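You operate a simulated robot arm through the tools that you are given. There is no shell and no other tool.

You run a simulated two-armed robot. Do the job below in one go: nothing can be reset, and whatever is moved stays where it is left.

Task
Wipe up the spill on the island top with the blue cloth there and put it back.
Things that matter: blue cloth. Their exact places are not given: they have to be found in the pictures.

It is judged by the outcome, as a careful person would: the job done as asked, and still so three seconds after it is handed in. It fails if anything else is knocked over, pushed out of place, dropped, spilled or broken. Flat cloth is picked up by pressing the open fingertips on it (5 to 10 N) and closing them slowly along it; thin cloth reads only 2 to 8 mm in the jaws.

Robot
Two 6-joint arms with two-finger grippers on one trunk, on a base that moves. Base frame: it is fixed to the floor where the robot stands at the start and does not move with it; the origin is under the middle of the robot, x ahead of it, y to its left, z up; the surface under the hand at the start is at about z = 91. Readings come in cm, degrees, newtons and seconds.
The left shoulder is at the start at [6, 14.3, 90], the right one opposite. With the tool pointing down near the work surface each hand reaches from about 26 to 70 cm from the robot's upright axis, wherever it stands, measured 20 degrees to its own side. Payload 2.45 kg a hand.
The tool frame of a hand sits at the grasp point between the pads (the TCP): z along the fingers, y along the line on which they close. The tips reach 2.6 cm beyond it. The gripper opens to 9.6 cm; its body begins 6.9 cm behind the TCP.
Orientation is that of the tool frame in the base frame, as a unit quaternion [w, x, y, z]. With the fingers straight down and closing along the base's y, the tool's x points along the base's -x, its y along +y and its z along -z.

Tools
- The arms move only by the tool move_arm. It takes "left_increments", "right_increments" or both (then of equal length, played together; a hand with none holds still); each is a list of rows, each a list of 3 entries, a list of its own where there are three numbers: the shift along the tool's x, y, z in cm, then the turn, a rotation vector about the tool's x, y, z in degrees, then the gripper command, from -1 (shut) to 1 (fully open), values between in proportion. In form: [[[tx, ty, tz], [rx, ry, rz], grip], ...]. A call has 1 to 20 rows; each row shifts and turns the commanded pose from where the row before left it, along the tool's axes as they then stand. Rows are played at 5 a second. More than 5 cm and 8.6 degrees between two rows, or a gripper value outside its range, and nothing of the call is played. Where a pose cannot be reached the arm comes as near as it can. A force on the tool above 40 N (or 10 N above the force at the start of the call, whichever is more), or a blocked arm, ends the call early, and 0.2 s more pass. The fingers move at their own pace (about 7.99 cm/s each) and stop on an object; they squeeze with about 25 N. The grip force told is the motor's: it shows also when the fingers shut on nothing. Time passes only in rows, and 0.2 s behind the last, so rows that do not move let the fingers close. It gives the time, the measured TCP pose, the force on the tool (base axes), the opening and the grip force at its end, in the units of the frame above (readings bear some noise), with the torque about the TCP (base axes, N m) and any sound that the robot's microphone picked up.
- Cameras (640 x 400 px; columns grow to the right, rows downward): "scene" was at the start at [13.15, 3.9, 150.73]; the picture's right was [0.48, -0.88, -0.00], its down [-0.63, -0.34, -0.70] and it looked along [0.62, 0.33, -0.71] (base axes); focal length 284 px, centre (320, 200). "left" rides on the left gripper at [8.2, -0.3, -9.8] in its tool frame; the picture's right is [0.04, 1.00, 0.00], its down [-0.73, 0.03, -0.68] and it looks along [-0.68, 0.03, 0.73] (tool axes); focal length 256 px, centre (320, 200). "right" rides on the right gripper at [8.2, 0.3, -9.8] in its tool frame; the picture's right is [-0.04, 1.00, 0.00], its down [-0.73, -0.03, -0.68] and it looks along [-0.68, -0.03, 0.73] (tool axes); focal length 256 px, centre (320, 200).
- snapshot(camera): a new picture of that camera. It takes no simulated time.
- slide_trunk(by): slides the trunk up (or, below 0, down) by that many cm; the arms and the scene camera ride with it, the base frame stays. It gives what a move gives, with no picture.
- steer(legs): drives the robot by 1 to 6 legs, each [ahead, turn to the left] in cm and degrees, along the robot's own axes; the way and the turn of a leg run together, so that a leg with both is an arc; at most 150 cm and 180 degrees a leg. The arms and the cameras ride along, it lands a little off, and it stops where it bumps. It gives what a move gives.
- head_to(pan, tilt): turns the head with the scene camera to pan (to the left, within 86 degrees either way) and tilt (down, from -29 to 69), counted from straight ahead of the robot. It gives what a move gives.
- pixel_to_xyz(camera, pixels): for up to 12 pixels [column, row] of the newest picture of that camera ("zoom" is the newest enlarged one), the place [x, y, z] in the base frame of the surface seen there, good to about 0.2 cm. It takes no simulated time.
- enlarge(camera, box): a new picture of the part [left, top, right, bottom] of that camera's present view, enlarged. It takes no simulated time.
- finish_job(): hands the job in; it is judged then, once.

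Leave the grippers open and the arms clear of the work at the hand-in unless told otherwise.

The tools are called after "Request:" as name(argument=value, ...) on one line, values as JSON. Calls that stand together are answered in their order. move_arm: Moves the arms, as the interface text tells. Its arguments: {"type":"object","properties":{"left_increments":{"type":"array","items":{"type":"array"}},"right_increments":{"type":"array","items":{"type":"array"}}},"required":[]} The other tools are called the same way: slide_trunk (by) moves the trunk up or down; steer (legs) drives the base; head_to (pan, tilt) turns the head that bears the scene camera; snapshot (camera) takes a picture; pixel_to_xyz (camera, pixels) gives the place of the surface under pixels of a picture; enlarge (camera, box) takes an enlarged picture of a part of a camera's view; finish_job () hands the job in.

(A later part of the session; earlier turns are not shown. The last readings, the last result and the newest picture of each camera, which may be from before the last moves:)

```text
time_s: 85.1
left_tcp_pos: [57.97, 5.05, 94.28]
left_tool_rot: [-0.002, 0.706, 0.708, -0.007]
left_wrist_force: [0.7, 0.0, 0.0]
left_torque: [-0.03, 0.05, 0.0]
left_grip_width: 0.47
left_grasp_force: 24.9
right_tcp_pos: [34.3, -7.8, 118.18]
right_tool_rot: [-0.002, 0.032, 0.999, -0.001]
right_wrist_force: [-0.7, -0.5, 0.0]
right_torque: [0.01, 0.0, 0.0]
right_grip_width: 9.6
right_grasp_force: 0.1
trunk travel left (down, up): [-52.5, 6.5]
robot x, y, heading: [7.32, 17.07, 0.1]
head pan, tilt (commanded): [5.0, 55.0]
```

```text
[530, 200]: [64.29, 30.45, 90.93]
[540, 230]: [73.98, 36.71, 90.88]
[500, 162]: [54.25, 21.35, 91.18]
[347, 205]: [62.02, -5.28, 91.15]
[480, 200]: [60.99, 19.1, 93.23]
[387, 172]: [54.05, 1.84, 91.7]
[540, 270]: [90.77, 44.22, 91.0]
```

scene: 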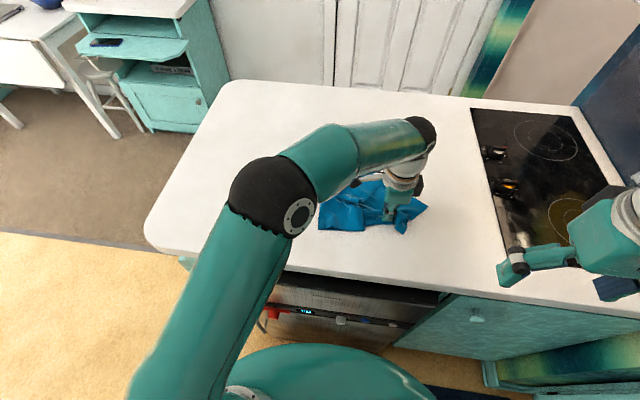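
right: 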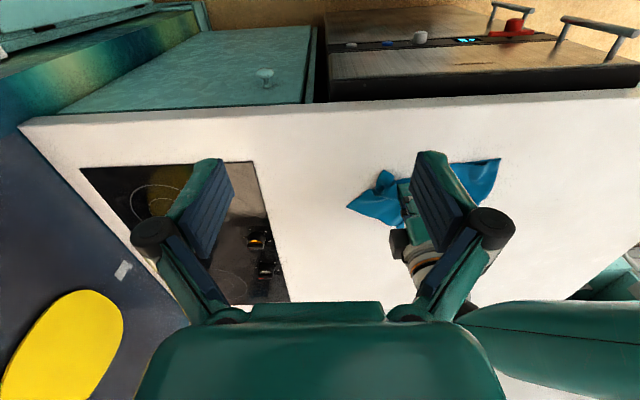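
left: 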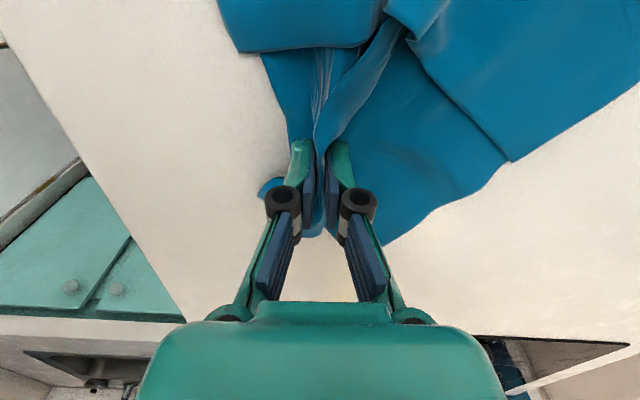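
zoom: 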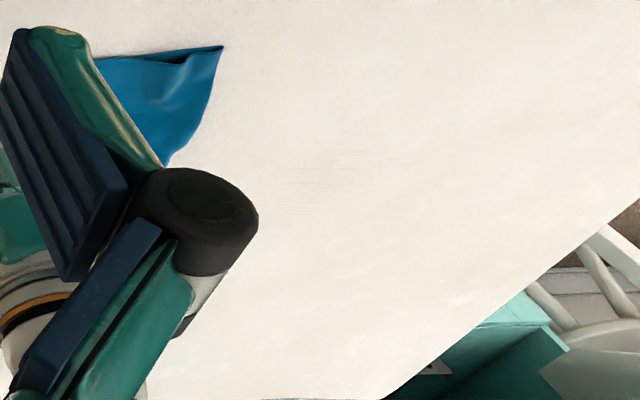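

The spot looks clean except for very faint streaks near (548, 206). I'll enlarge more to judge them.

Request:
enlarge(camera="right", box=[515, 180, 585, 235])

Request:
pixel_to_xyz(camera="right", pixels=[[548, 206], [525, 212], [560, 204]])

```text
7.27 times, centred on (550, 208) of right
```

zoom: 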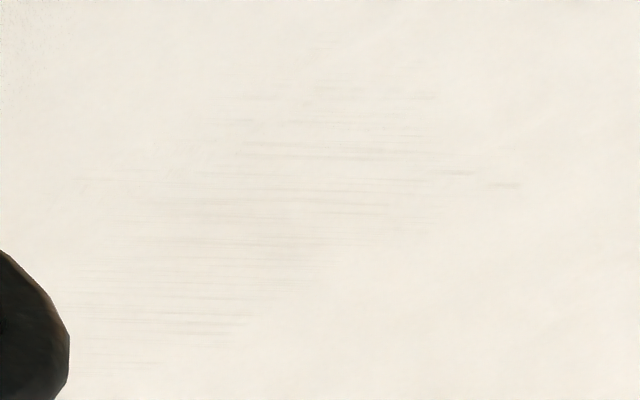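

```text
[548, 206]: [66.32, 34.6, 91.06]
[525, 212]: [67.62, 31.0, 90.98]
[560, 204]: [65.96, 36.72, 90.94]
```

Very faint streaks remain along the strokes within the old spill outline (x 64–70, y 30–37). As I still hold the cloth, I'll go back for another, denser wipe, with cross strokes.

Request:
move_arm(left_increments=[[[1.5, 0.5, -0.3], [0, 0, 0], -1], [[2, 0.7, 0], [0, 0, 0], -1], [[2, 0.7, 0], [0, 0, 0], -1], [[2, 0.7, 0], [0, 0, 0], -1], [[2, 0.7, 0], [0, 0, 0], -1], [[2, 0.7, 0], [0, 0, 0], -1], [[2, 0.7, 0], [0, 0, 0], -1], [[2, 0.7, 0], [0, 0, 0], -1], [[2, 0.7, 0], [0, 0, 0], -1], [[2, 0.7, 0], [0, 0, 0], -1], [[2, 0.2, 0], [0, 0, 0], -1], [[1, 0, 0.5], [0, 0, 0], -1], [[0, 0, 0.3], [0, 0, 0], -1], [[0, 0, 0], [0, 0, 0], -1]])

Request:
enlarge(camera="scene", box=[190, 100, 370, 240])

```text
time_s: 88.1
left_tcp_pos: [65.02, 27.52, 93.79]
left_tool_rot: [-0.001, 0.707, 0.707, -0.006]
left_wrist_force: [-0.6, -0.2, 9.7]
left_torque: [0.02, 0.0, 0.0]
left_grip_width: 0.4
left_grasp_force: 23.8
right_tcp_pos: [34.27, -7.76, 118.15]
right_tool_rot: [-0.002, 0.031, 1.0, -0.001]
right_wrist_force: [-0.1, 0.1, -0.7]
right_torque: [-0.02, -0.01, 0.0]
right_grip_width: 9.58
right_grasp_force: 0.1
trunk travel left (down, up): [-52.5, 6.5]
robot x, y, heading: [7.97, 17.27, 0.2]
head pan, tilt (commanded): [5.0, 55.0]
```

```text
2.86 times, centred on (280, 170) of scene
```

zoom: 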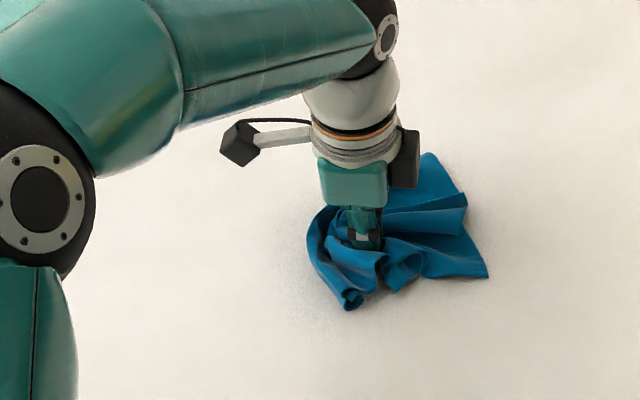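

Contact 9.7 N at (65, 27.5). Denser strokes follow: +y at x=65, −y at x=66.6.

Request:
move_arm(left_increments=[[[1.35, 0, 0], [0, 0, 0], -1], [[1.35, 0, 0], [0, 0, 0], -1], [[1.35, 0, 0], [0, 0, 0], -1], [[1.35, 0, 0], [0, 0, 0], -1], [[1.35, 0, 0], [0, 0, 0], -1], [[1.35, 0, 0], [0, 0, 0], -1], [[1.35, 0, 0], [0, 0, 0], -1], [[1.35, 0, 0], [0, 0, 0], -1], [[0, 1.6, 0], [0, 0, 0], -1], [[-1.35, 0, 0], [0, 0, 0], -1], [[-1.35, 0, 0], [0, 0, 0], -1], [[-1.35, 0, 0], [0, 0, 0], -1], [[-1.35, 0, 0], [0, 0, 0], -1], [[-1.35, 0, 0], [0, 0, 0], -1], [[-1.35, 0, 0], [0, 0, 0], -1], [[-1.35, 0, 0], [0, 0, 0], -1], [[-1.35, 0, 0], [0, 0, 0], -1], [[0, 1.6, 0], [0, 0, 0], -1]])

```text
time_s: 91.9
left_tcp_pos: [68.03, 27.34, 93.69]
left_tool_rot: [0.0, 0.707, 0.707, -0.005]
left_wrist_force: [-0.9, -1.4, 27.1]
left_torque: [0.25, 0.84, 0.05]
left_grip_width: 0.5
left_grasp_force: 27.4
right_tcp_pos: [34.17, -7.85, 117.99]
right_tool_rot: [0.0, 0.032, 0.999, -0.001]
right_wrist_force: [0.0, 0.4, -0.4]
right_torque: [-0.03, 0.0, 0.02]
right_grip_width: 9.59
right_grasp_force: 0.1
trunk travel left (down, up): [-52.5, 6.5]
robot x, y, heading: [8.03, 17.12, 0.0]
head pan, tilt (commanded): [5.0, 55.0]
```

The force is now 27 N (cloth layers bunched under the tips); I ease up 0.15 cm and go on with strokes at x≈68 and 69.7.

Request:
move_arm(left_increments=[[[0, 0, -0.15], [0, 0, 0], -1], [[1.35, 0, 0], [0, 0, 0], -1], [[1.35, 0, 0], [0, 0, 0], -1], [[1.35, 0, 0], [0, 0, 0], -1], [[1.35, 0, 0], [0, 0, 0], -1], [[1.35, 0, 0], [0, 0, 0], -1], [[1.35, 0, 0], [0, 0, 0], -1], [[1.35, 0, 0], [0, 0, 0], -1], [[1.35, 0, 0], [0, 0, 0], -1], [[0, 1.6, 0], [0, 0, 0], -1], [[-1.35, 0, 0], [0, 0, 0], -1], [[-1.35, 0, 0], [0, 0, 0], -1], [[-1.35, 0, 0], [0, 0, 0], -1], [[-1.35, 0, 0], [0, 0, 0], -1], [[-1.35, 0, 0], [0, 0, 0], -1], [[-1.35, 0, 0], [0, 0, 0], -1], [[-1.35, 0, 0], [0, 0, 0], -1], [[-1.35, 0, 0], [0, 0, 0], -1], [[0, 1.6, 0], [0, 0, 0], -1]])

Request:
enlarge(camera="scene", box=[190, 100, 370, 240])

```text
time_s: 95.9
left_tcp_pos: [71.43, 27.45, 93.72]
left_tool_rot: [-0.002, 0.707, 0.708, -0.007]
left_wrist_force: [-1.2, -0.4, 14.3]
left_torque: [0.09, 0.28, 0.04]
left_grip_width: 0.41
left_grasp_force: 23.8
right_tcp_pos: [34.29, -7.85, 118.13]
right_tool_rot: [-0.002, 0.031, 1.0, -0.001]
right_wrist_force: [-0.3, -0.3, 0.6]
right_torque: [0.01, 0.01, 0.01]
right_grip_width: 9.57
right_grasp_force: 0.0
trunk travel left (down, up): [-52.5, 6.5]
robot x, y, heading: [7.87, 17.11, 0.1]
head pan, tilt (commanded): [5.0, 55.0]
```

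```text
2.86 times, centred on (280, 170) of scene
```

zoom: 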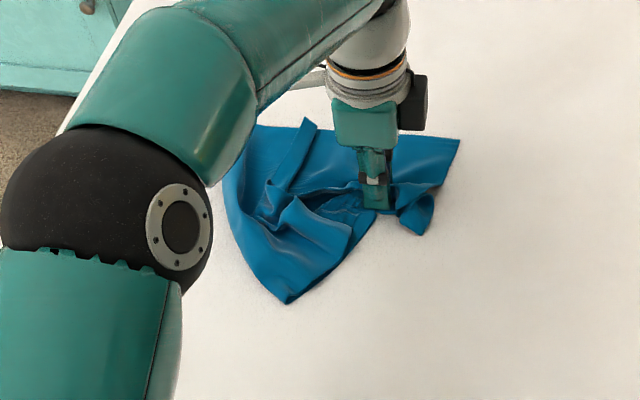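

Now +y at x≈71.5 and then cross strokes along x at y≈38 and 36.

Request:
move_arm(left_increments=[[[1.4, 0, -0.03], [0, 0, 0], -1], [[1.4, 0, 0], [0, 0, 0], -1], [[1.4, 0, 0], [0, 0, 0], -1], [[1.4, 0, 0], [0, 0, 0], -1], [[1.4, 0, 0], [0, 0, 0], -1], [[1.4, 0, 0], [0, 0, 0], -1], [[1.4, 0, 0], [0, 0, 0], -1], [[0, -1.4, 0], [0, 0, 0], -1], [[0, -1.4, 0], [0, 0, 0], -1], [[0, -1.4, 0], [0, 0, 0], -1], [[0, -1.4, 0], [0, 0, 0], -1], [[0, -1.4, 0], [0, 0, 0], -1], [[0, -1.4, 0], [0, 0, 0], -1], [[-1.8, 0, 0], [0, 0, 0], -1], [[0, 1.4, 0], [0, 0, 0], -1], [[0, 1.4, 0], [0, 0, 0], -1], [[0, 1.4, 0], [0, 0, 0], -1], [[0, 1.4, 0], [0, 0, 0], -1], [[0, 1.4, 0], [0, 0, 0], -1], [[0, 1.4, 0], [0, 0, 0], -1]])

Request:
move_arm(left_increments=[[[-1.8, 0, 0], [0, 0, 0], -1], [[0, -1.4, 0], [0, 0, 0], -1], [[0, -1.4, 0], [0, 0, 0], -1], [[0, -1.4, 0], [0, 0, 0], -1], [[0, -1.4, 0], [0, 0, 0], -1], [[0, -1.4, 0], [0, 0, 0], -1], [[0, -1.4, 0], [0, 0, 0], -1], [[-1.8, 0, 0], [0, 0, 0], -1], [[0, 1.4, 0], [0, 0, 0], -1], [[0, 1.4, 0], [0, 0, 0], -1], [[0, 1.4, 0], [0, 0, 0], -1], [[0, 1.4, 0], [0, 0, 0], -1], [[0, 1.4, 0], [0, 0, 0], -1], [[0, 1.4, 0], [0, 0, 0], -1]])

Request:
enlarge(camera="scene", box=[190, 100, 370, 240])

```text
time_s: 100.1
left_tcp_pos: [71.34, 35.41, 93.7]
left_tool_rot: [-0.001, 0.707, 0.707, -0.005]
left_wrist_force: [-2.3, -0.9, 16.3]
left_torque: [0.14, 0.37, 0.06]
left_grip_width: 0.44
left_grasp_force: 24.6
right_tcp_pos: [34.13, -7.93, 118.24]
right_tool_rot: [-0.002, 0.031, 1.0, -0.001]
right_wrist_force: [-0.6, -0.1, -0.1]
right_torque: [0.0, 0.02, -0.01]
right_grip_width: 9.62
right_grasp_force: 0.0
trunk travel left (down, up): [-52.5, 6.5]
robot x, y, heading: [8.25, 17.01, -0.2]
head pan, tilt (commanded): [5.0, 55.0]
```

```text
time_s: 103.1
left_tcp_pos: [71.34, 31.95, 93.76]
left_tool_rot: [-0.002, 0.708, 0.707, -0.006]
left_wrist_force: [1.0, 0.3, 12.5]
left_torque: [0.14, 0.19, 0.0]
left_grip_width: 0.44
left_grasp_force: 29.0
right_tcp_pos: [34.22, -7.79, 118.14]
right_tool_rot: [-0.002, 0.031, 1.0, -0.001]
right_wrist_force: [-0.9, 0.3, 0.9]
right_torque: [0.02, -0.05, 0.0]
right_grip_width: 9.6
right_grasp_force: 0.1
trunk travel left (down, up): [-52.5, 6.5]
robot x, y, heading: [7.96, 16.95, 0.0]
head pan, tilt (commanded): [5.0, 55.0]
```

```text
2.86 times, centred on (280, 170) of scene
```

zoom: 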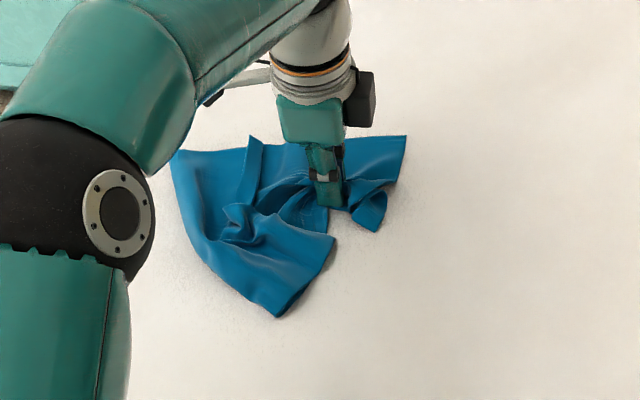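

One last pair of cross strokes at y≈30 and 28.5, then draw the cloth back home.

Request:
move_arm(left_increments=[[[-1.8, 0, 0], [0, 0, 0], -1], [[0, -1.4, 0], [0, 0, 0], -1], [[0, -1.4, 0], [0, 0, 0], -1], [[0, -1.4, 0], [0, 0, 0], -1], [[0, -1.4, 0], [0, 0, 0], -1], [[0, -1.4, 0], [0, 0, 0], -1], [[0, -1.4, 0], [0, 0, 0], -1], [[-1.6, 0, 0], [0, 0, 0], -1], [[0, 1.4, 0], [0, 0, 0], -1], [[0, 1.4, 0], [0, 0, 0], -1], [[0, 1.4, 0], [0, 0, 0], -1], [[-1.5, 0, 0], [0, 0, 0], -1], [[-1.5, -0.5, -0.15], [0, 0, 0], -1], [[-1.5, -0.7, -0.2], [0, 0, 0], -1]])

Request:
move_arm(left_increments=[[[-1.5, -0.8, 0], [0, 0, 0], -1], [[-1.5, -0.8, 0], [0, 0, 0], -1], [[-1.5, -0.8, 0], [0, 0, 0], -1], [[-1.5, -0.8, 0], [0, 0, 0], -1], [[-1.5, -0.8, 0], [0, 0, 0], -1], [[-1.5, -0.8, 0], [0, 0, 0], -1], [[-1.5, -0.8, 0], [0, 0, 0], -1], [[-1.5, -0.8, 0], [0, 0, 0], -1], [[-1.5, -0.8, 0], [0, 0, 0], -1], [[-1.5, -0.8, 0], [0, 0, 0], -1], [[-1.5, -0.8, 0], [0, 0, 0], -1], [[-1.5, 0, 0], [0, 0, 0], -1]])

Request:
snapshot(camera="scene")

Request:
enlarge(camera="right", box=[510, 180, 590, 240])

```text
time_s: 106.1
left_tcp_pos: [66.1, 24.02, 94.04]
left_tool_rot: [-0.003, 0.708, 0.707, -0.007]
left_wrist_force: [-0.6, 0.0, -0.2]
left_torque: [-0.02, 0.03, 0.01]
left_grip_width: 0.36
left_grasp_force: 23.3
right_tcp_pos: [34.3, -7.83, 118.12]
right_tool_rot: [-0.001, 0.031, 1.0, -0.001]
right_wrist_force: [0.3, 0.1, 0.4]
right_torque: [0.04, 0.01, 0.01]
right_grip_width: 9.58
right_grasp_force: 0.1
trunk travel left (down, up): [-52.5, 6.5]
robot x, y, heading: [7.99, 16.96, 0.1]
head pan, tilt (commanded): [5.0, 55.0]
```

```text
time_s: 108.7
left_tcp_pos: [57.25, 5.99, 94.27]
left_tool_rot: [-0.002, 0.707, 0.708, -0.007]
left_wrist_force: [0.3, 0.0, 1.2]
left_torque: [0.04, -0.01, 0.0]
left_grip_width: 0.33
left_grasp_force: 25.8
right_tcp_pos: [34.35, -7.91, 118.16]
right_tool_rot: [-0.002, 0.031, 1.0, -0.001]
right_wrist_force: [0.5, -0.3, -0.2]
right_torque: [0.0, 0.0, -0.04]
right_grip_width: 9.63
right_grasp_force: 0.0
trunk travel left (down, up): [-52.5, 6.5]
robot x, y, heading: [7.63, 16.84, 0.1]
head pan, tilt (commanded): [5.0, 55.0]
```

```text
taken
```

scene: 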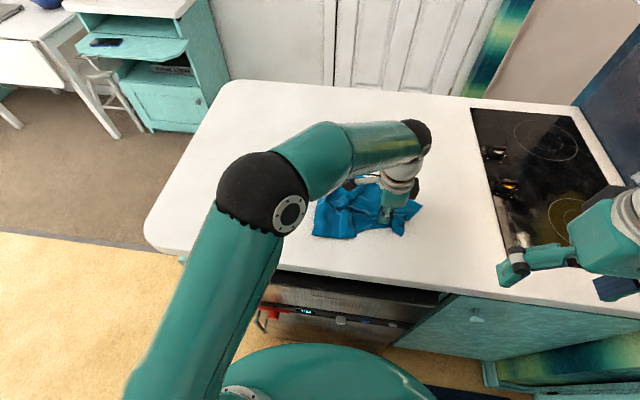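

```text
6.67 times, centred on (550, 210) of right
```

zoom: 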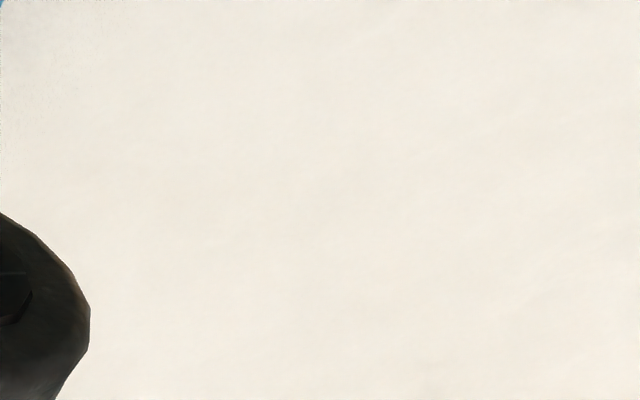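

The spot is completely clean now. The cloth is back near its place; I'll lower the last half centimetre, open gently, and rise to see how it lies.

Request:
move_arm(left_increments=[[[0, 0, 0.35], [0, 0, 0], -1], [[0, 0, 0], [0, 0, 0], -0.75], [[0, 0, 0], [0, 0, 0], -0.5], [[0, 0, 0], [0, 0, 0], -0.3], [[0, 0, -0.5], [0, 0, 0], -0.2], [[0, 0, -2], [0, 0, 0], -0.2], [[0, 0, -4], [0, 0, 0], -0.2], [[0, 0, -4.5], [0, 0, 0], 0], [[0, 0, -4.5], [0, 0, 0], 0]])

Request:
move_arm(left_increments=[[[4, -0.5, 0], [0, 0, 0], 0], [[4.5, -0.5, 0], [0, 0, 0], 0], [[4.5, -0.5, 0], [0, 0, 0], 0], [[4.5, -0.5, 0], [0, 0, 0], 0], [[4.5, -0.5, 0], [0, 0, 0], 0]])

Request:
snapshot(camera="scene")

Request:
enlarge(camera="scene", box=[290, 150, 460, 270])

```text
time_s: 110.7
left_tcp_pos: [58.02, 6.98, 110.05]
left_tool_rot: [0.003, 0.701, 0.714, -0.008]
left_wrist_force: [-0.3, 0.6, 0.4]
left_torque: [-0.04, 0.0, 0.0]
left_grip_width: 4.82
left_grasp_force: 0.0
right_tcp_pos: [34.23, -7.88, 118.29]
right_tool_rot: [-0.002, 0.031, 1.0, -0.001]
right_wrist_force: [0.4, 0.5, 1.7]
right_torque: [-0.01, 0.01, 0.0]
right_grip_width: 9.6
right_grasp_force: 0.0
trunk travel left (down, up): [-52.5, 6.5]
robot x, y, heading: [8.06, 17.11, -0.0]
head pan, tilt (commanded): [5.0, 55.0]
```

```text
time_s: 111.9
left_tcp_pos: [54.68, 28.39, 109.36]
left_tool_rot: [-0.002, 0.708, 0.707, -0.007]
left_wrist_force: [0.4, 0.6, 0.3]
left_torque: [-0.01, -0.04, -0.02]
left_grip_width: 4.79
left_grasp_force: 0.0
right_tcp_pos: [34.2, -7.62, 118.09]
right_tool_rot: [-0.002, 0.031, 1.0, -0.002]
right_wrist_force: [-0.9, -0.7, 0.1]
right_torque: [0.0, 0.0, 0.02]
right_grip_width: 9.59
right_grasp_force: 0.2
trunk travel left (down, up): [-52.5, 6.5]
robot x, y, heading: [8.05, 17.05, 0.2]
head pan, tilt (commanded): [5.0, 55.0]
```

```text
taken
```

scene: 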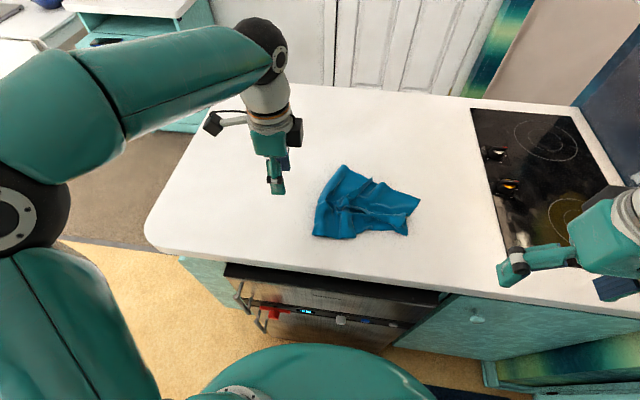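

```text
3.33 times, centred on (375, 210) of scene
```

zoom: 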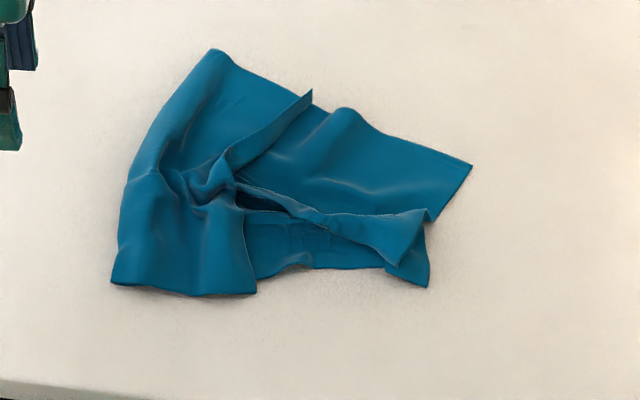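

The cloth lies back at about its place, somewhat crumpled. I'll measure its corners against the original outline (x 49–72, y −5–17.4).

Request:
pixel_to_xyz(camera="zoom", pixels=[[212, 52], [112, 282], [255, 293], [428, 286], [471, 165], [345, 108], [310, 92], [420, 215], [340, 225], [240, 190], [205, 180], [300, 265]])

```text
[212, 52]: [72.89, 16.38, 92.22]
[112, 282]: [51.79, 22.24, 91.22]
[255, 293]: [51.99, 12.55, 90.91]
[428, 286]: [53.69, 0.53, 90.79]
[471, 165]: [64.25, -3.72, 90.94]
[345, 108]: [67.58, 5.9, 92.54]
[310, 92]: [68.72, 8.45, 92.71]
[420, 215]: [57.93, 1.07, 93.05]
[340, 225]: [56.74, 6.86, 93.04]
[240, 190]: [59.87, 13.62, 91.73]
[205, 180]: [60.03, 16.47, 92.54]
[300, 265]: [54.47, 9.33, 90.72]
```

Its centre is now about (60.7, 9) against (60.5, 6) before: close, but pleated on the right side. I'll tidy it: first turn the left tool back to its normal orientation and shut it, so I can press a fingertip on the near-right corner and draw it outward.

Request:
move_arm(left_increments=[[[0, 0, 0], [0, 0, -8.2], -1], [[0, 0, 0], [0, 0, -8.2], -1], [[0, 0, 0], [0, 0, -8.2], -1], [[0, 0, 0], [0, 0, -8.2], -1], [[0, 0, 0], [0, 0, -8.2], -1], [[0, 0, 0], [0, 0, -8.2], -1], [[0, 0, 0], [0, 0, -8.2], -1], [[0, 0, 0], [0, 0, -8.2], -1], [[0, 0, 0], [0, 0, -8.2], -1], [[0, 0, 0], [0, 0, -8.2], -1], [[0, 0, 0], [0, 0, -8], -1]])

Request:
move_arm(left_increments=[[[0, -4, 0.5], [0, 0, 0], -1], [[0, -4.4, 1], [0, 0, 0], -1], [[0, -4.4, 1], [0, 0, 0], -1], [[0, -4.4, 1], [0, 0, 0], -1], [[0, -4.4, 1], [0, 0, 0], -1], [[0, -4.3, 1], [0, 0, 0], -1], [[0, 0, 0], [0, 0, 0], -1]])

Request:
snapshot(camera="left")

Request:
snapshot(camera="scene")

```text
time_s: 114.3
left_tcp_pos: [54.89, 28.18, 109.37]
left_tool_rot: [-0.007, 0.0, 1.0, -0.004]
left_wrist_force: [-0.1, 0.4, 0.7]
left_torque: [0.0, 0.01, -0.01]
left_grip_width: 0.03
left_grasp_force: 25.7
right_tcp_pos: [34.3, -7.86, 118.07]
right_tool_rot: [-0.002, 0.031, 1.0, 0.0]
right_wrist_force: [0.3, 0.6, -0.8]
right_torque: [0.0, 0.01, -0.01]
right_grip_width: 9.6
right_grasp_force: 0.0
trunk travel left (down, up): [-52.5, 6.5]
robot x, y, heading: [7.99, 17.41, 0.2]
head pan, tilt (commanded): [5.0, 55.0]
```

```text
time_s: 116.1
left_tcp_pos: [56.87, 5.31, 107.61]
left_tool_rot: [0.014, -0.034, 0.999, -0.033]
left_wrist_force: [-0.1, -0.7, -0.1]
left_torque: [-0.04, -0.02, -0.01]
left_grip_width: 0.01
left_grasp_force: 24.7
right_tcp_pos: [34.31, -7.64, 118.0]
right_tool_rot: [-0.003, 0.031, 1.0, -0.001]
right_wrist_force: [-0.7, 0.0, -0.3]
right_torque: [-0.02, -0.04, -0.01]
right_grip_width: 9.61
right_grasp_force: 0.1
trunk travel left (down, up): [-52.5, 6.5]
robot x, y, heading: [7.99, 17.27, 0.2]
head pan, tilt (commanded): [5.0, 55.0]
stopped in row 7 (left hand): the arm was blocked; the commanded pose is now the measured one
```

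```text
taken
```

left: 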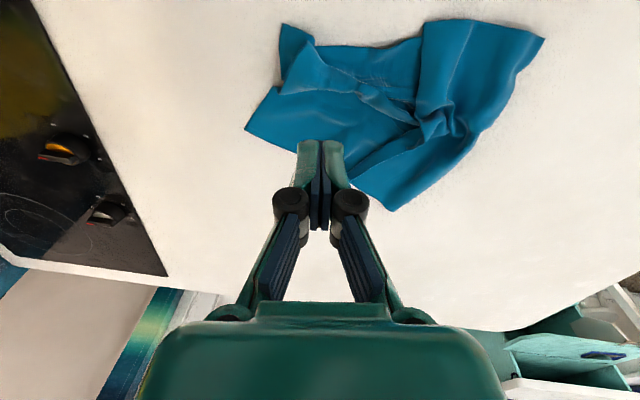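

```text
taken
```

scene: 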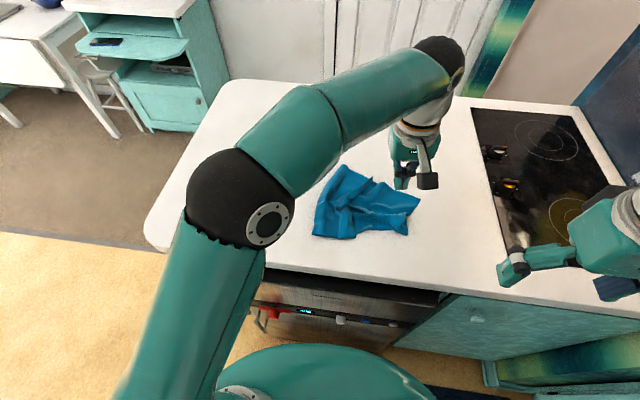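

The left arm reaches its limit on that side (no contact, cloth untouched), so I move it back to the left and use the right arm, which is closer to this side. First the left hand goes away to about (50, 35).

Request:
move_arm(left_increments=[[[0, 3, -1], [0, 0, 0], -1], [[0.5, 4.5, -1], [0, 0, 0], -0.5], [[0.5, 4.5, -1], [0, 0, 0], 0], [[0.5, 4.5, -1], [0, 0, 0], 0.5], [[1, 4.5, -1], [0, 0, 0], 1], [[1, 4.5, -1], [0, 0, 0], 1], [[1, 4.5, -1], [0, 0, 0], 1]])

Request:
snapshot(camera="scene")

```text
time_s: 117.7
left_tcp_pos: [50.21, 34.98, 112.55]
left_tool_rot: [0.012, -0.03, 0.999, -0.031]
left_wrist_force: [0.1, 0.0, -0.1]
left_torque: [-0.04, 0.02, 0.01]
left_grip_width: 9.59
left_grasp_force: 0.0
right_tcp_pos: [34.17, -7.77, 118.3]
right_tool_rot: [-0.002, 0.031, 1.0, -0.002]
right_wrist_force: [0.3, 0.4, -0.3]
right_torque: [0.0, 0.01, -0.02]
right_grip_width: 9.61
right_grasp_force: 0.1
trunk travel left (down, up): [-52.5, 6.5]
robot x, y, heading: [7.75, 17.12, -0.2]
head pan, tilt (commanded): [5.0, 55.0]
```

```text
taken
```

scene: 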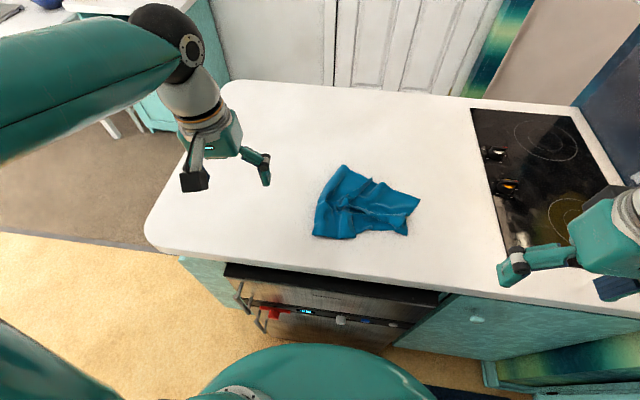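

Clear view: the near-right corner is at about (407,235) in the picture. I now bring the right hand, shut, above the near-right panel at about (55, 2.3).

Request:
move_arm(right_increments=[[[0, 0, 0], [0, 0, -3.5], 0], [[-3.5, 1.7, 1], [0, 0, 0], -0.5], [[-3.5, 1.7, 1.5], [0, 0, 0], -1], [[-3.5, 1.7, 2], [0, 0, 0], -1], [[-3.5, 1.7, 2.5], [0, 0, 0], -1], [[-3.5, 1.7, 2.5], [0, 0, 0], -1], [[-3.3, 1.6, 2.5], [0, 0, 0], -1]])

Request:
snapshot(camera="scene")

Request:
snapshot(camera="right")

```text
time_s: 119.3
left_tcp_pos: [50.51, 34.94, 112.49]
left_tool_rot: [0.013, -0.031, 0.999, -0.031]
left_wrist_force: [0.6, 0.1, -1.5]
left_torque: [-0.02, 0.0, 0.02]
left_grip_width: 9.61
left_grasp_force: 0.2
right_tcp_pos: [55.31, 2.35, 106.18]
right_tool_rot: [-0.001, 0.0, 1.0, 0.0]
right_wrist_force: [0.1, 0.5, 0.8]
right_torque: [-0.02, 0.0, 0.03]
right_grip_width: 0.0
right_grasp_force: 25.0
trunk travel left (down, up): [-52.5, 6.5]
robot x, y, heading: [7.9, 17.4, -0.2]
head pan, tilt (commanded): [5.0, 55.0]
```

```text
taken
```

scene: 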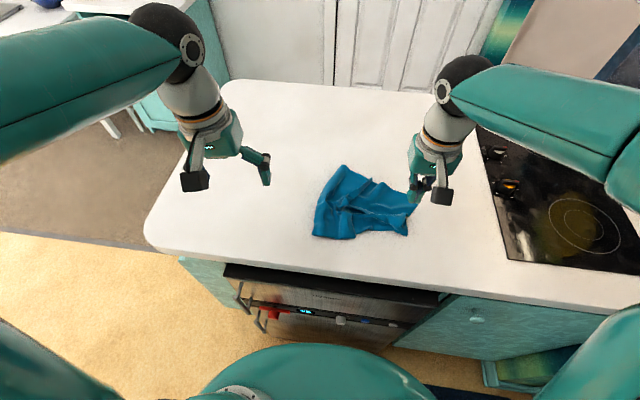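

```text
taken
```

right: 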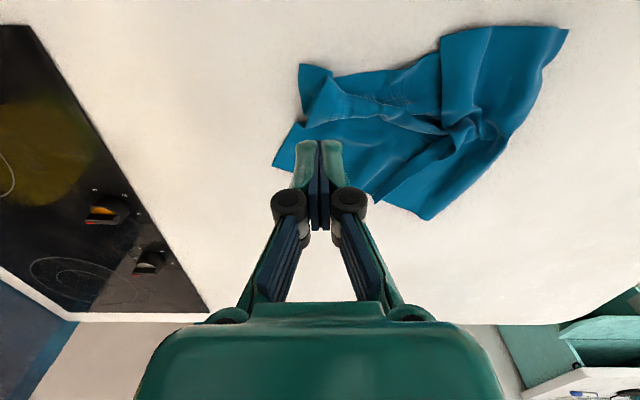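

The right camera shows the near-right tip at (303,68) and the pleat behind it. I'll measure it precisely before pressing.

Request:
pixel_to_xyz(camera="right", pixels=[[303, 68], [312, 85], [305, 105], [320, 75], [350, 75], [340, 100], [277, 165], [295, 150], [320, 130], [400, 75], [425, 215], [567, 30]])

Request:
enlarge(camera="right", box=[250, 10, 580, 230])

```text
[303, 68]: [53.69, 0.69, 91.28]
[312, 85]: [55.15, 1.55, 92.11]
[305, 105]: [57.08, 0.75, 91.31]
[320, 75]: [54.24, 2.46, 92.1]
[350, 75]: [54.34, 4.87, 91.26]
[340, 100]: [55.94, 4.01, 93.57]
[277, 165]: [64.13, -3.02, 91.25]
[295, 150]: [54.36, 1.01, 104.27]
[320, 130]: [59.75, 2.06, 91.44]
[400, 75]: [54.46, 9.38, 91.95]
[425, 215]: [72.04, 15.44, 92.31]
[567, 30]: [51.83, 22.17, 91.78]
```

```text
1.82 times, centred on (415, 120) of right
```

zoom: 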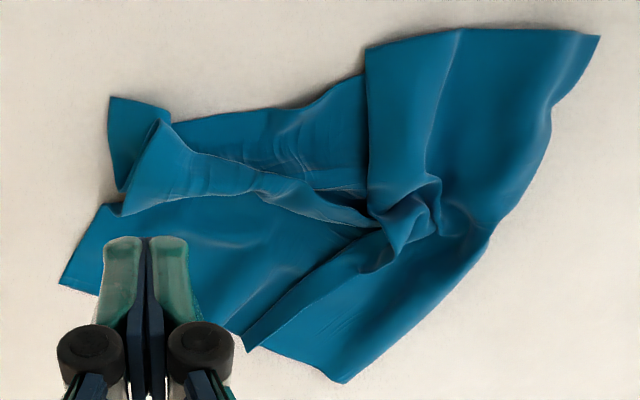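

The exposed near-right panel is around (54.5, 1.3). I go down there with the shut fingertips.

Request:
move_arm(right_increments=[[[0.7, -0.9, 3], [0, 0, 0], -1], [[0, 0, 4], [0, 0, 0], -1], [[0, 0, 3], [0, 0, 0], -1], [[0, 0, 1.5], [0, 0, 0], -1], [[0, 0, 0.5], [0, 0, 0], -1], [[0, 0, 0], [0, 0, 0], -1]])

Request:
move_arm(right_increments=[[[0, 0, 0.2], [0, 0, 0], -1], [[0, 0, 0], [0, 0, 0], -1]])

```text
time_s: 120.7
left_tcp_pos: [50.34, 34.86, 112.62]
left_tool_rot: [0.012, -0.031, 0.999, -0.031]
left_wrist_force: [0.4, 0.0, -0.9]
left_torque: [-0.01, 0.04, -0.01]
left_grip_width: 9.58
left_grasp_force: 0.1
right_tcp_pos: [54.43, 1.32, 94.03]
right_tool_rot: [-0.001, 0.001, 1.0, -0.001]
right_wrist_force: [-0.3, 0.2, 0.6]
right_torque: [-0.01, 0.04, -0.04]
right_grip_width: 0.01
right_grasp_force: 24.6
trunk travel left (down, up): [-52.5, 6.5]
robot x, y, heading: [7.87, 17.42, 0.1]
head pan, tilt (commanded): [5.0, 55.0]
```

```text
time_s: 121.3
left_tcp_pos: [50.31, 34.9, 112.54]
left_tool_rot: [0.012, -0.031, 0.999, -0.03]
left_wrist_force: [0.1, 0.1, -0.3]
left_torque: [0.01, 0.02, 0.01]
left_grip_width: 9.62
left_grasp_force: 0.1
right_tcp_pos: [54.34, 1.34, 93.83]
right_tool_rot: [-0.002, 0.001, 1.0, -0.001]
right_wrist_force: [-0.4, -0.1, 1.0]
right_torque: [-0.01, 0.01, 0.0]
right_grip_width: 0.0
right_grasp_force: 25.4
trunk travel left (down, up): [-52.5, 6.5]
robot x, y, heading: [7.89, 17.04, -0.1]
head pan, tilt (commanded): [5.0, 55.0]
```

Almost in contact (1 N). Slightly further for about 8 N.

Request:
move_arm(right_increments=[[[0, 0, 0.15], [0, 0, 0], -1], [[0, 0, 0], [0, 0, 0], -1]])

```text
time_s: 121.9
left_tcp_pos: [50.23, 34.9, 112.66]
left_tool_rot: [0.012, -0.031, 0.999, -0.031]
left_wrist_force: [0.0, 0.1, -0.6]
left_torque: [-0.01, 0.01, 0.0]
left_grip_width: 9.58
left_grasp_force: 0.0
right_tcp_pos: [54.47, 1.29, 93.68]
right_tool_rot: [-0.002, 0.001, 1.0, 0.0]
right_wrist_force: [-0.8, 0.4, 0.3]
right_torque: [0.02, 0.01, -0.01]
right_grip_width: 0.0
right_grasp_force: 25.0
trunk travel left (down, up): [-52.5, 6.5]
robot x, y, heading: [7.9, 17.17, -0.1]
head pan, tilt (commanded): [5.0, 55.0]
```

Request:
move_arm(right_increments=[[[0, 0, 0.15], [0, 0, 0], -1], [[0, 0, 0], [0, 0, 0], -1]])

Request:
move_arm(right_increments=[[[0, 0, 0.1], [0, 0, 0], -1], [[0, 0, 0], [0, 0, 0], -1]])

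```text
time_s: 122.5
left_tcp_pos: [50.34, 34.98, 112.68]
left_tool_rot: [0.013, -0.031, 0.999, -0.031]
left_wrist_force: [-0.2, -0.4, -0.5]
left_torque: [-0.01, 0.05, 0.0]
left_grip_width: 9.62
left_grasp_force: 0.0
right_tcp_pos: [54.37, 1.24, 93.62]
right_tool_rot: [-0.001, 0.001, 1.0, -0.001]
right_wrist_force: [-0.3, 0.5, 7.7]
right_torque: [0.08, -0.07, 0.0]
right_grip_width: 0.01
right_grasp_force: 24.6
trunk travel left (down, up): [-52.5, 6.5]
robot x, y, heading: [7.65, 17.03, -0.0]
head pan, tilt (commanded): [5.0, 55.0]
```

```text
time_s: 123.1
left_tcp_pos: [50.2, 34.94, 112.69]
left_tool_rot: [0.013, -0.031, 0.999, -0.031]
left_wrist_force: [0.0, -0.5, 0.2]
left_torque: [0.03, 0.0, -0.03]
left_grip_width: 9.62
left_grasp_force: 0.0
right_tcp_pos: [54.45, 1.32, 93.75]
right_tool_rot: [0.0, 0.001, 1.0, -0.001]
right_wrist_force: [0.8, 0.2, 19.1]
right_torque: [0.12, -0.21, 0.03]
right_grip_width: 0.0
right_grasp_force: 25.2
trunk travel left (down, up): [-52.5, 6.5]
robot x, y, heading: [7.96, 17.31, 0.1]
head pan, tilt (commanded): [5.0, 55.0]
```

Now 19 N; I ease a touch and draw the corner outward toward (50, −5).

Request:
move_arm(right_increments=[[[0, 0, -0.05], [0, 0, 0], -1], [[0.5, -0.8, 0], [0, 0, 0], -1], [[0.6, -0.9, 0], [0, 0, 0], -1], [[0.6, -0.9, 0], [0, 0, 0], -1], [[0.6, -0.9, 0], [0, 0, 0], -1], [[0.6, -0.9, 0], [0, 0, 0], -1], [[0.6, -0.9, 0], [0, 0, 0], -1], [[0.5, -0.7, 0], [0, 0, 0], -1]])

Request:
enlarge(camera="scene", box=[290, 150, 460, 270])

Request:
snapshot(camera="right")

```text
time_s: 124.9
left_tcp_pos: [50.31, 34.82, 112.54]
left_tool_rot: [0.014, -0.031, 0.999, -0.03]
left_wrist_force: [0.4, 0.5, 0.2]
left_torque: [0.0, 0.01, 0.01]
left_grip_width: 9.57
left_grasp_force: 0.0
right_tcp_pos: [50.29, -4.6, 93.73]
right_tool_rot: [-0.001, 0.002, 1.0, -0.001]
right_wrist_force: [1.6, 3.5, 14.9]
right_torque: [0.16, -0.15, 0.0]
right_grip_width: 0.03
right_grasp_force: 24.7
trunk travel left (down, up): [-52.5, 6.5]
robot x, y, heading: [7.88, 17.2, 0.1]
head pan, tilt (commanded): [5.0, 55.0]
```

```text
3.33 times, centred on (375, 210) of scene
```

zoom: 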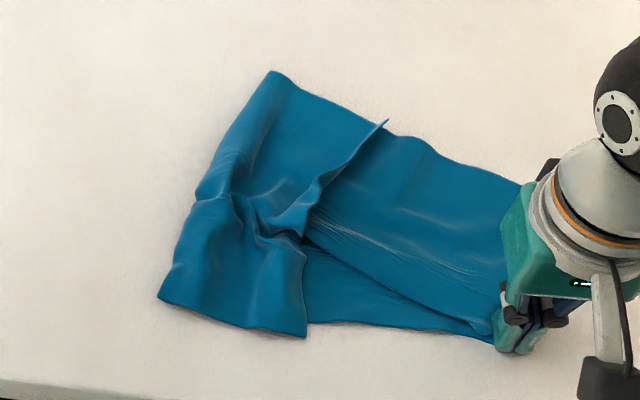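

```text
taken
```

right: 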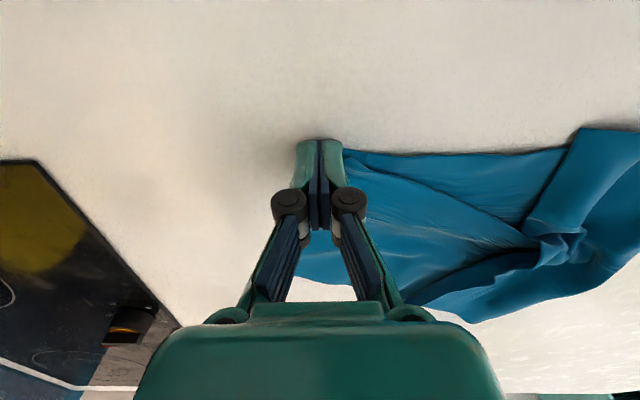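

Pressing and dragging works: the near-right corner is at (50, −4.5) and the pleat is flattening. I lift the right hand and look again.

Request:
move_arm(right_increments=[[[0, 0, -1], [0, 0, 0], -1], [[0, 0, -3], [0, 0, 0], -1], [[0, 0, -4], [0, 0, 0], -1], [[2, 0, -3], [0, 0, 0], -1], [[4, 0, 0], [0, 0, 0], -1], [[4, 0, 0], [0, 0, 0], -1]])

Request:
enlarge(camera="scene", box=[290, 150, 460, 270])

Request:
snapshot(camera="right")

```text
time_s: 126.3
left_tcp_pos: [50.11, 34.9, 112.64]
left_tool_rot: [0.013, -0.031, 0.999, -0.031]
left_wrist_force: [-0.6, -0.3, -0.1]
left_torque: [0.02, 0.0, 0.02]
left_grip_width: 9.61
left_grasp_force: 0.0
right_tcp_pos: [40.38, -4.64, 104.49]
right_tool_rot: [-0.001, 0.001, 1.0, -0.001]
right_wrist_force: [0.0, 1.1, 0.4]
right_torque: [-0.01, -0.04, -0.02]
right_grip_width: 0.0
right_grasp_force: 24.6
trunk travel left (down, up): [-52.5, 6.5]
robot x, y, heading: [8.09, 17.62, -0.0]
head pan, tilt (commanded): [5.0, 55.0]
```

```text
3.33 times, centred on (375, 210) of scene
```

zoom: 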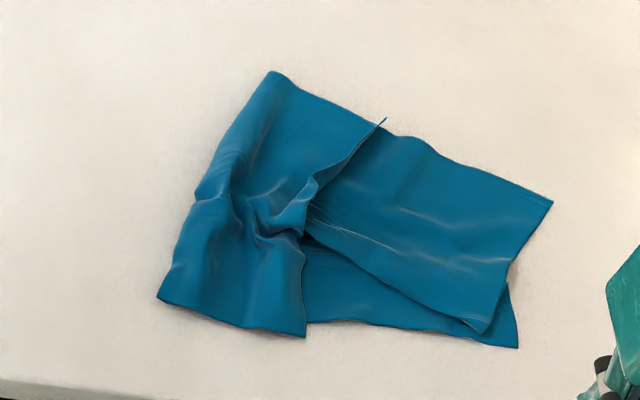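

```text
taken
```

right: 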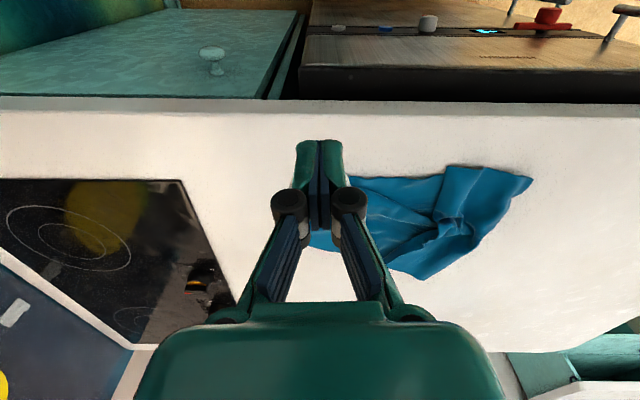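

I measure the outline again.

Request:
pixel_to_xyz(camera="zoom", pixels=[[272, 73], [160, 297], [305, 335], [516, 346], [551, 202], [384, 120], [485, 330], [510, 262], [200, 195], [260, 225], [430, 250], [500, 220]])

```text
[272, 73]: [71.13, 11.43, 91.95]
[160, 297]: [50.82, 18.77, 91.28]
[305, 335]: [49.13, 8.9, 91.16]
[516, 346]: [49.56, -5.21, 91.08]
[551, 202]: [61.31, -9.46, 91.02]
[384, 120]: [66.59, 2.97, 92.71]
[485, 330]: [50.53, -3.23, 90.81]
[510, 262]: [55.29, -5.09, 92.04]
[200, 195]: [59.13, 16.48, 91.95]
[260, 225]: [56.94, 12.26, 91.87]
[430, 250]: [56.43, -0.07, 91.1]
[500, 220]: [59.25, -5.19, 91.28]
```

The near-right corner is exactly home; the far-right corner C is at (61.3, −9.5) instead of (72, −5) and the far-left A at (71, 11.4) instead of (71, 17). I bring the right hand above C, and check the hood clearance from the head camera.

Request:
move_arm(right_increments=[[[-3, -0.3, 0], [0, 0, 0], -1], [[-3.5, -0.4, 0], [0, 0, 0], -1], [[-3.5, -0.4, 0], [0, 0, 0], -1], [[-3.5, -0.4, 0], [0, 0, 0], -1], [[-3.5, -0.4, 0], [0, 0, 0], -1], [[-3, -0.3, 0], [0, 0, 0], -1]])

Request:
head_to(pan=-35, tilt=40)

Request:
snapshot(camera="scene")

Request:
snapshot(camera="right")

```text
time_s: 127.7
left_tcp_pos: [50.4, 34.94, 112.5]
left_tool_rot: [0.012, -0.031, 0.999, -0.03]
left_wrist_force: [0.9, 0.2, -0.6]
left_torque: [-0.01, 0.03, 0.0]
left_grip_width: 9.6
left_grasp_force: 0.1
right_tcp_pos: [60.56, -6.84, 104.47]
right_tool_rot: [-0.004, 0.0, 1.0, -0.001]
right_wrist_force: [0.4, 0.1, 0.2]
right_torque: [0.0, 0.01, 0.01]
right_grip_width: 0.01
right_grasp_force: 24.9
trunk travel left (down, up): [-52.5, 6.5]
robot x, y, heading: [8.0, 17.39, 0.0]
head pan, tilt (commanded): [5.0, 55.0]
```

```text
time_s: 128.8
left_tcp_pos: [50.41, 34.86, 112.57]
left_tool_rot: [0.012, -0.031, 0.999, -0.03]
left_wrist_force: [0.5, 0.2, -1.1]
left_torque: [0.0, 0.0, 0.01]
left_grip_width: 9.59
left_grasp_force: 0.1
right_tcp_pos: [60.44, -7.06, 104.55]
right_tool_rot: [-0.002, 0.001, 1.0, 0.0]
right_wrist_force: [0.5, 0.7, -0.5]
right_torque: [0.02, 0.01, 0.02]
right_grip_width: 0.01
right_grasp_force: 25.3
trunk travel left (down, up): [-52.5, 6.5]
robot x, y, heading: [7.69, 17.38, 0.0]
head pan, tilt (commanded): [-35.0, 40.0]
```

```text
taken
```

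scene: 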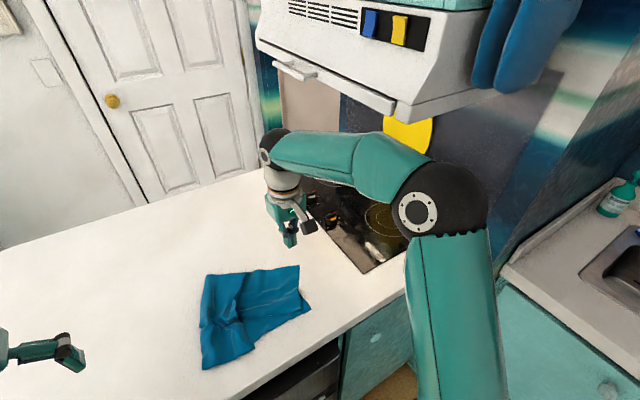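

```text
taken
```

right: 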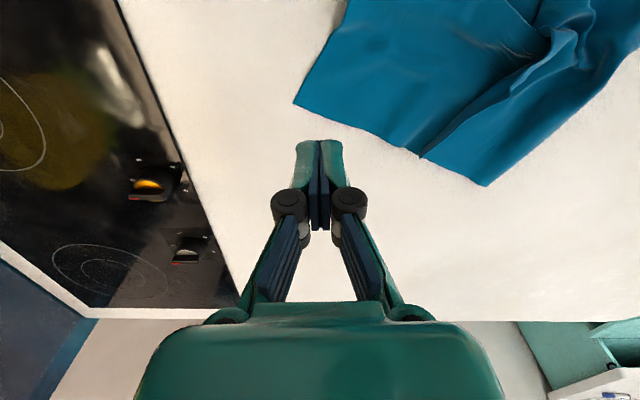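

The arm passes below and in front of the hood. I measure elbow, forearm, and hood edge.

Request:
pixel_to_xyz(camera="scene", pixels=[[440, 210], [455, 175], [390, 150], [320, 140], [275, 140], [405, 110], [480, 90], [300, 70], [395, 170]])

Request:
pixel_to_xyz(camera="right", pixels=[[295, 102], [320, 100], [340, 60], [360, 100], [421, 157], [485, 185], [400, 120]])

```text
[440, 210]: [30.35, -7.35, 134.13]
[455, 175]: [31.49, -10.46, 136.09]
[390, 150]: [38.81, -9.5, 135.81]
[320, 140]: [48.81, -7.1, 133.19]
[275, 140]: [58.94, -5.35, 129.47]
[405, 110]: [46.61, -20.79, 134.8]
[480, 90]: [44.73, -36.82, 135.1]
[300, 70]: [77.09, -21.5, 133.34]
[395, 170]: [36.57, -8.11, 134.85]
```

```text
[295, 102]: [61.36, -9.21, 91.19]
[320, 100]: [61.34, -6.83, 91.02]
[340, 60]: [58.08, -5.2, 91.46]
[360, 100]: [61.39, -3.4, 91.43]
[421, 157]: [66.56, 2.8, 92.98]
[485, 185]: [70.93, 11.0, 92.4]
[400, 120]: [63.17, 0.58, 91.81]
```

Forearm and elbow stay about 8 cm away from the hood. I lower the fingertips onto the cloth just inside corner C.

Request:
move_arm(right_increments=[[[0.6, 0.3, 3], [0, 0, 0], -1], [[0, 0, 4], [0, 0, 0], -1], [[0, 0, 2.5], [0, 0, 0], -1], [[0, 0, 1.0], [0, 0, 0], -1], [[0, 0, 0.2], [0, 0, 0], -1], [[0, 0, 0], [0, 0, 0], -1]])

Request:
move_arm(right_increments=[[[0, 0, 0.15], [0, 0, 0], -1], [[0, 0, 0], [0, 0, 0], -1]])

```text
time_s: 130.2
left_tcp_pos: [50.36, 34.82, 112.55]
left_tool_rot: [0.012, -0.031, 0.999, -0.03]
left_wrist_force: [0.3, -0.2, 0.5]
left_torque: [0.0, 0.02, 0.05]
left_grip_width: 9.61
left_grasp_force: 0.1
right_tcp_pos: [59.77, -6.63, 93.75]
right_tool_rot: [-0.003, 0.001, 1.0, 0.0]
right_wrist_force: [0.8, 0.1, 0.5]
right_torque: [0.01, 0.03, -0.03]
right_grip_width: 0.0
right_grasp_force: 25.3
trunk travel left (down, up): [-52.5, 6.5]
robot x, y, heading: [7.84, 17.34, 0.0]
head pan, tilt (commanded): [-35.0, 40.0]
```

```text
time_s: 130.8
left_tcp_pos: [50.35, 34.87, 112.66]
left_tool_rot: [0.013, -0.03, 0.999, -0.03]
left_wrist_force: [-0.3, -0.3, 0.9]
left_torque: [0.01, 0.02, 0.0]
left_grip_width: 9.58
left_grasp_force: 0.0
right_tcp_pos: [59.73, -6.68, 93.68]
right_tool_rot: [-0.001, 0.001, 1.0, -0.001]
right_wrist_force: [0.8, -0.3, 0.8]
right_torque: [0.01, -0.02, -0.02]
right_grip_width: 0.0
right_grasp_force: 25.0
trunk travel left (down, up): [-52.5, 6.5]
robot x, y, heading: [7.79, 17.32, -0.1]
head pan, tilt (commanded): [-35.0, 40.0]
```

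Just above contact; a small step more.

Request:
move_arm(right_increments=[[[0, 0, 0.18], [0, 0, 0], -1], [[0, 0, 0], [0, 0, 0], -1]])

```text
time_s: 131.4
left_tcp_pos: [50.2, 34.96, 112.68]
left_tool_rot: [0.014, -0.03, 0.999, -0.031]
left_wrist_force: [0.8, 0.2, 0.0]
left_torque: [0.01, 0.0, 0.0]
left_grip_width: 9.59
left_grasp_force: 0.0
right_tcp_pos: [59.67, -6.64, 93.66]
right_tool_rot: [-0.001, 0.001, 1.0, -0.002]
right_wrist_force: [1.6, 0.1, 11.7]
right_torque: [-0.05, -0.01, 0.06]
right_grip_width: 0.0
right_grasp_force: 25.4
trunk travel left (down, up): [-52.5, 6.5]
robot x, y, heading: [7.85, 16.99, -0.2]
head pan, tilt (commanded): [-35.0, 40.0]
```

Press is 11.7 N. I drag the corner toward (70, −3).

Request:
move_arm(right_increments=[[[-1, 0.4, 0], [0, 0, 0], -1], [[-1.2, 0.45, 0], [0, 0, 0], -1], [[-1.2, 0.45, 0], [0, 0, 0], -1], [[-1.2, 0.45, 0], [0, 0, 0], -1], [[-1.2, 0.45, 0], [0, 0, 0], -1], [[-1.2, 0.45, 0], [0, 0, 0], -1], [[-1.2, 0.45, 0], [0, 0, 0], -1], [[-1.2, 0.4, 0], [0, 0, 0], -1]])

Request:
snapshot(camera="scene")

Request:
snapshot(camera="right")

```text
time_s: 133.2
left_tcp_pos: [50.18, 34.89, 112.58]
left_tool_rot: [0.014, -0.032, 0.999, -0.031]
left_wrist_force: [0.4, -0.2, -0.9]
left_torque: [0.0, 0.01, -0.02]
left_grip_width: 9.58
left_grasp_force: 0.0
right_tcp_pos: [69.03, -3.23, 93.64]
right_tool_rot: [-0.001, 0.001, 1.0, -0.001]
right_wrist_force: [-2.7, -1.2, 17.9]
right_torque: [-0.11, 0.13, 0.01]
right_grip_width: 0.02
right_grasp_force: 24.9
trunk travel left (down, up): [-52.5, 6.5]
robot x, y, heading: [7.9, 17.37, -0.1]
head pan, tilt (commanded): [-35.0, 40.0]
```

```text
taken
```

scene: 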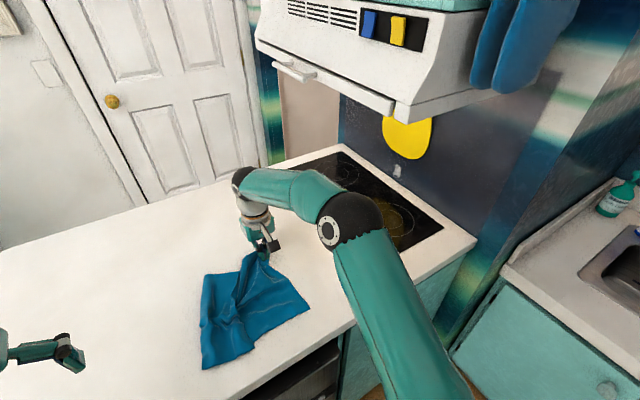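

```text
taken
```

right: 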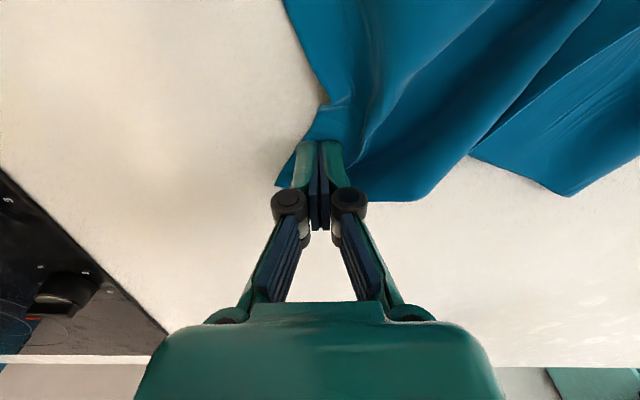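

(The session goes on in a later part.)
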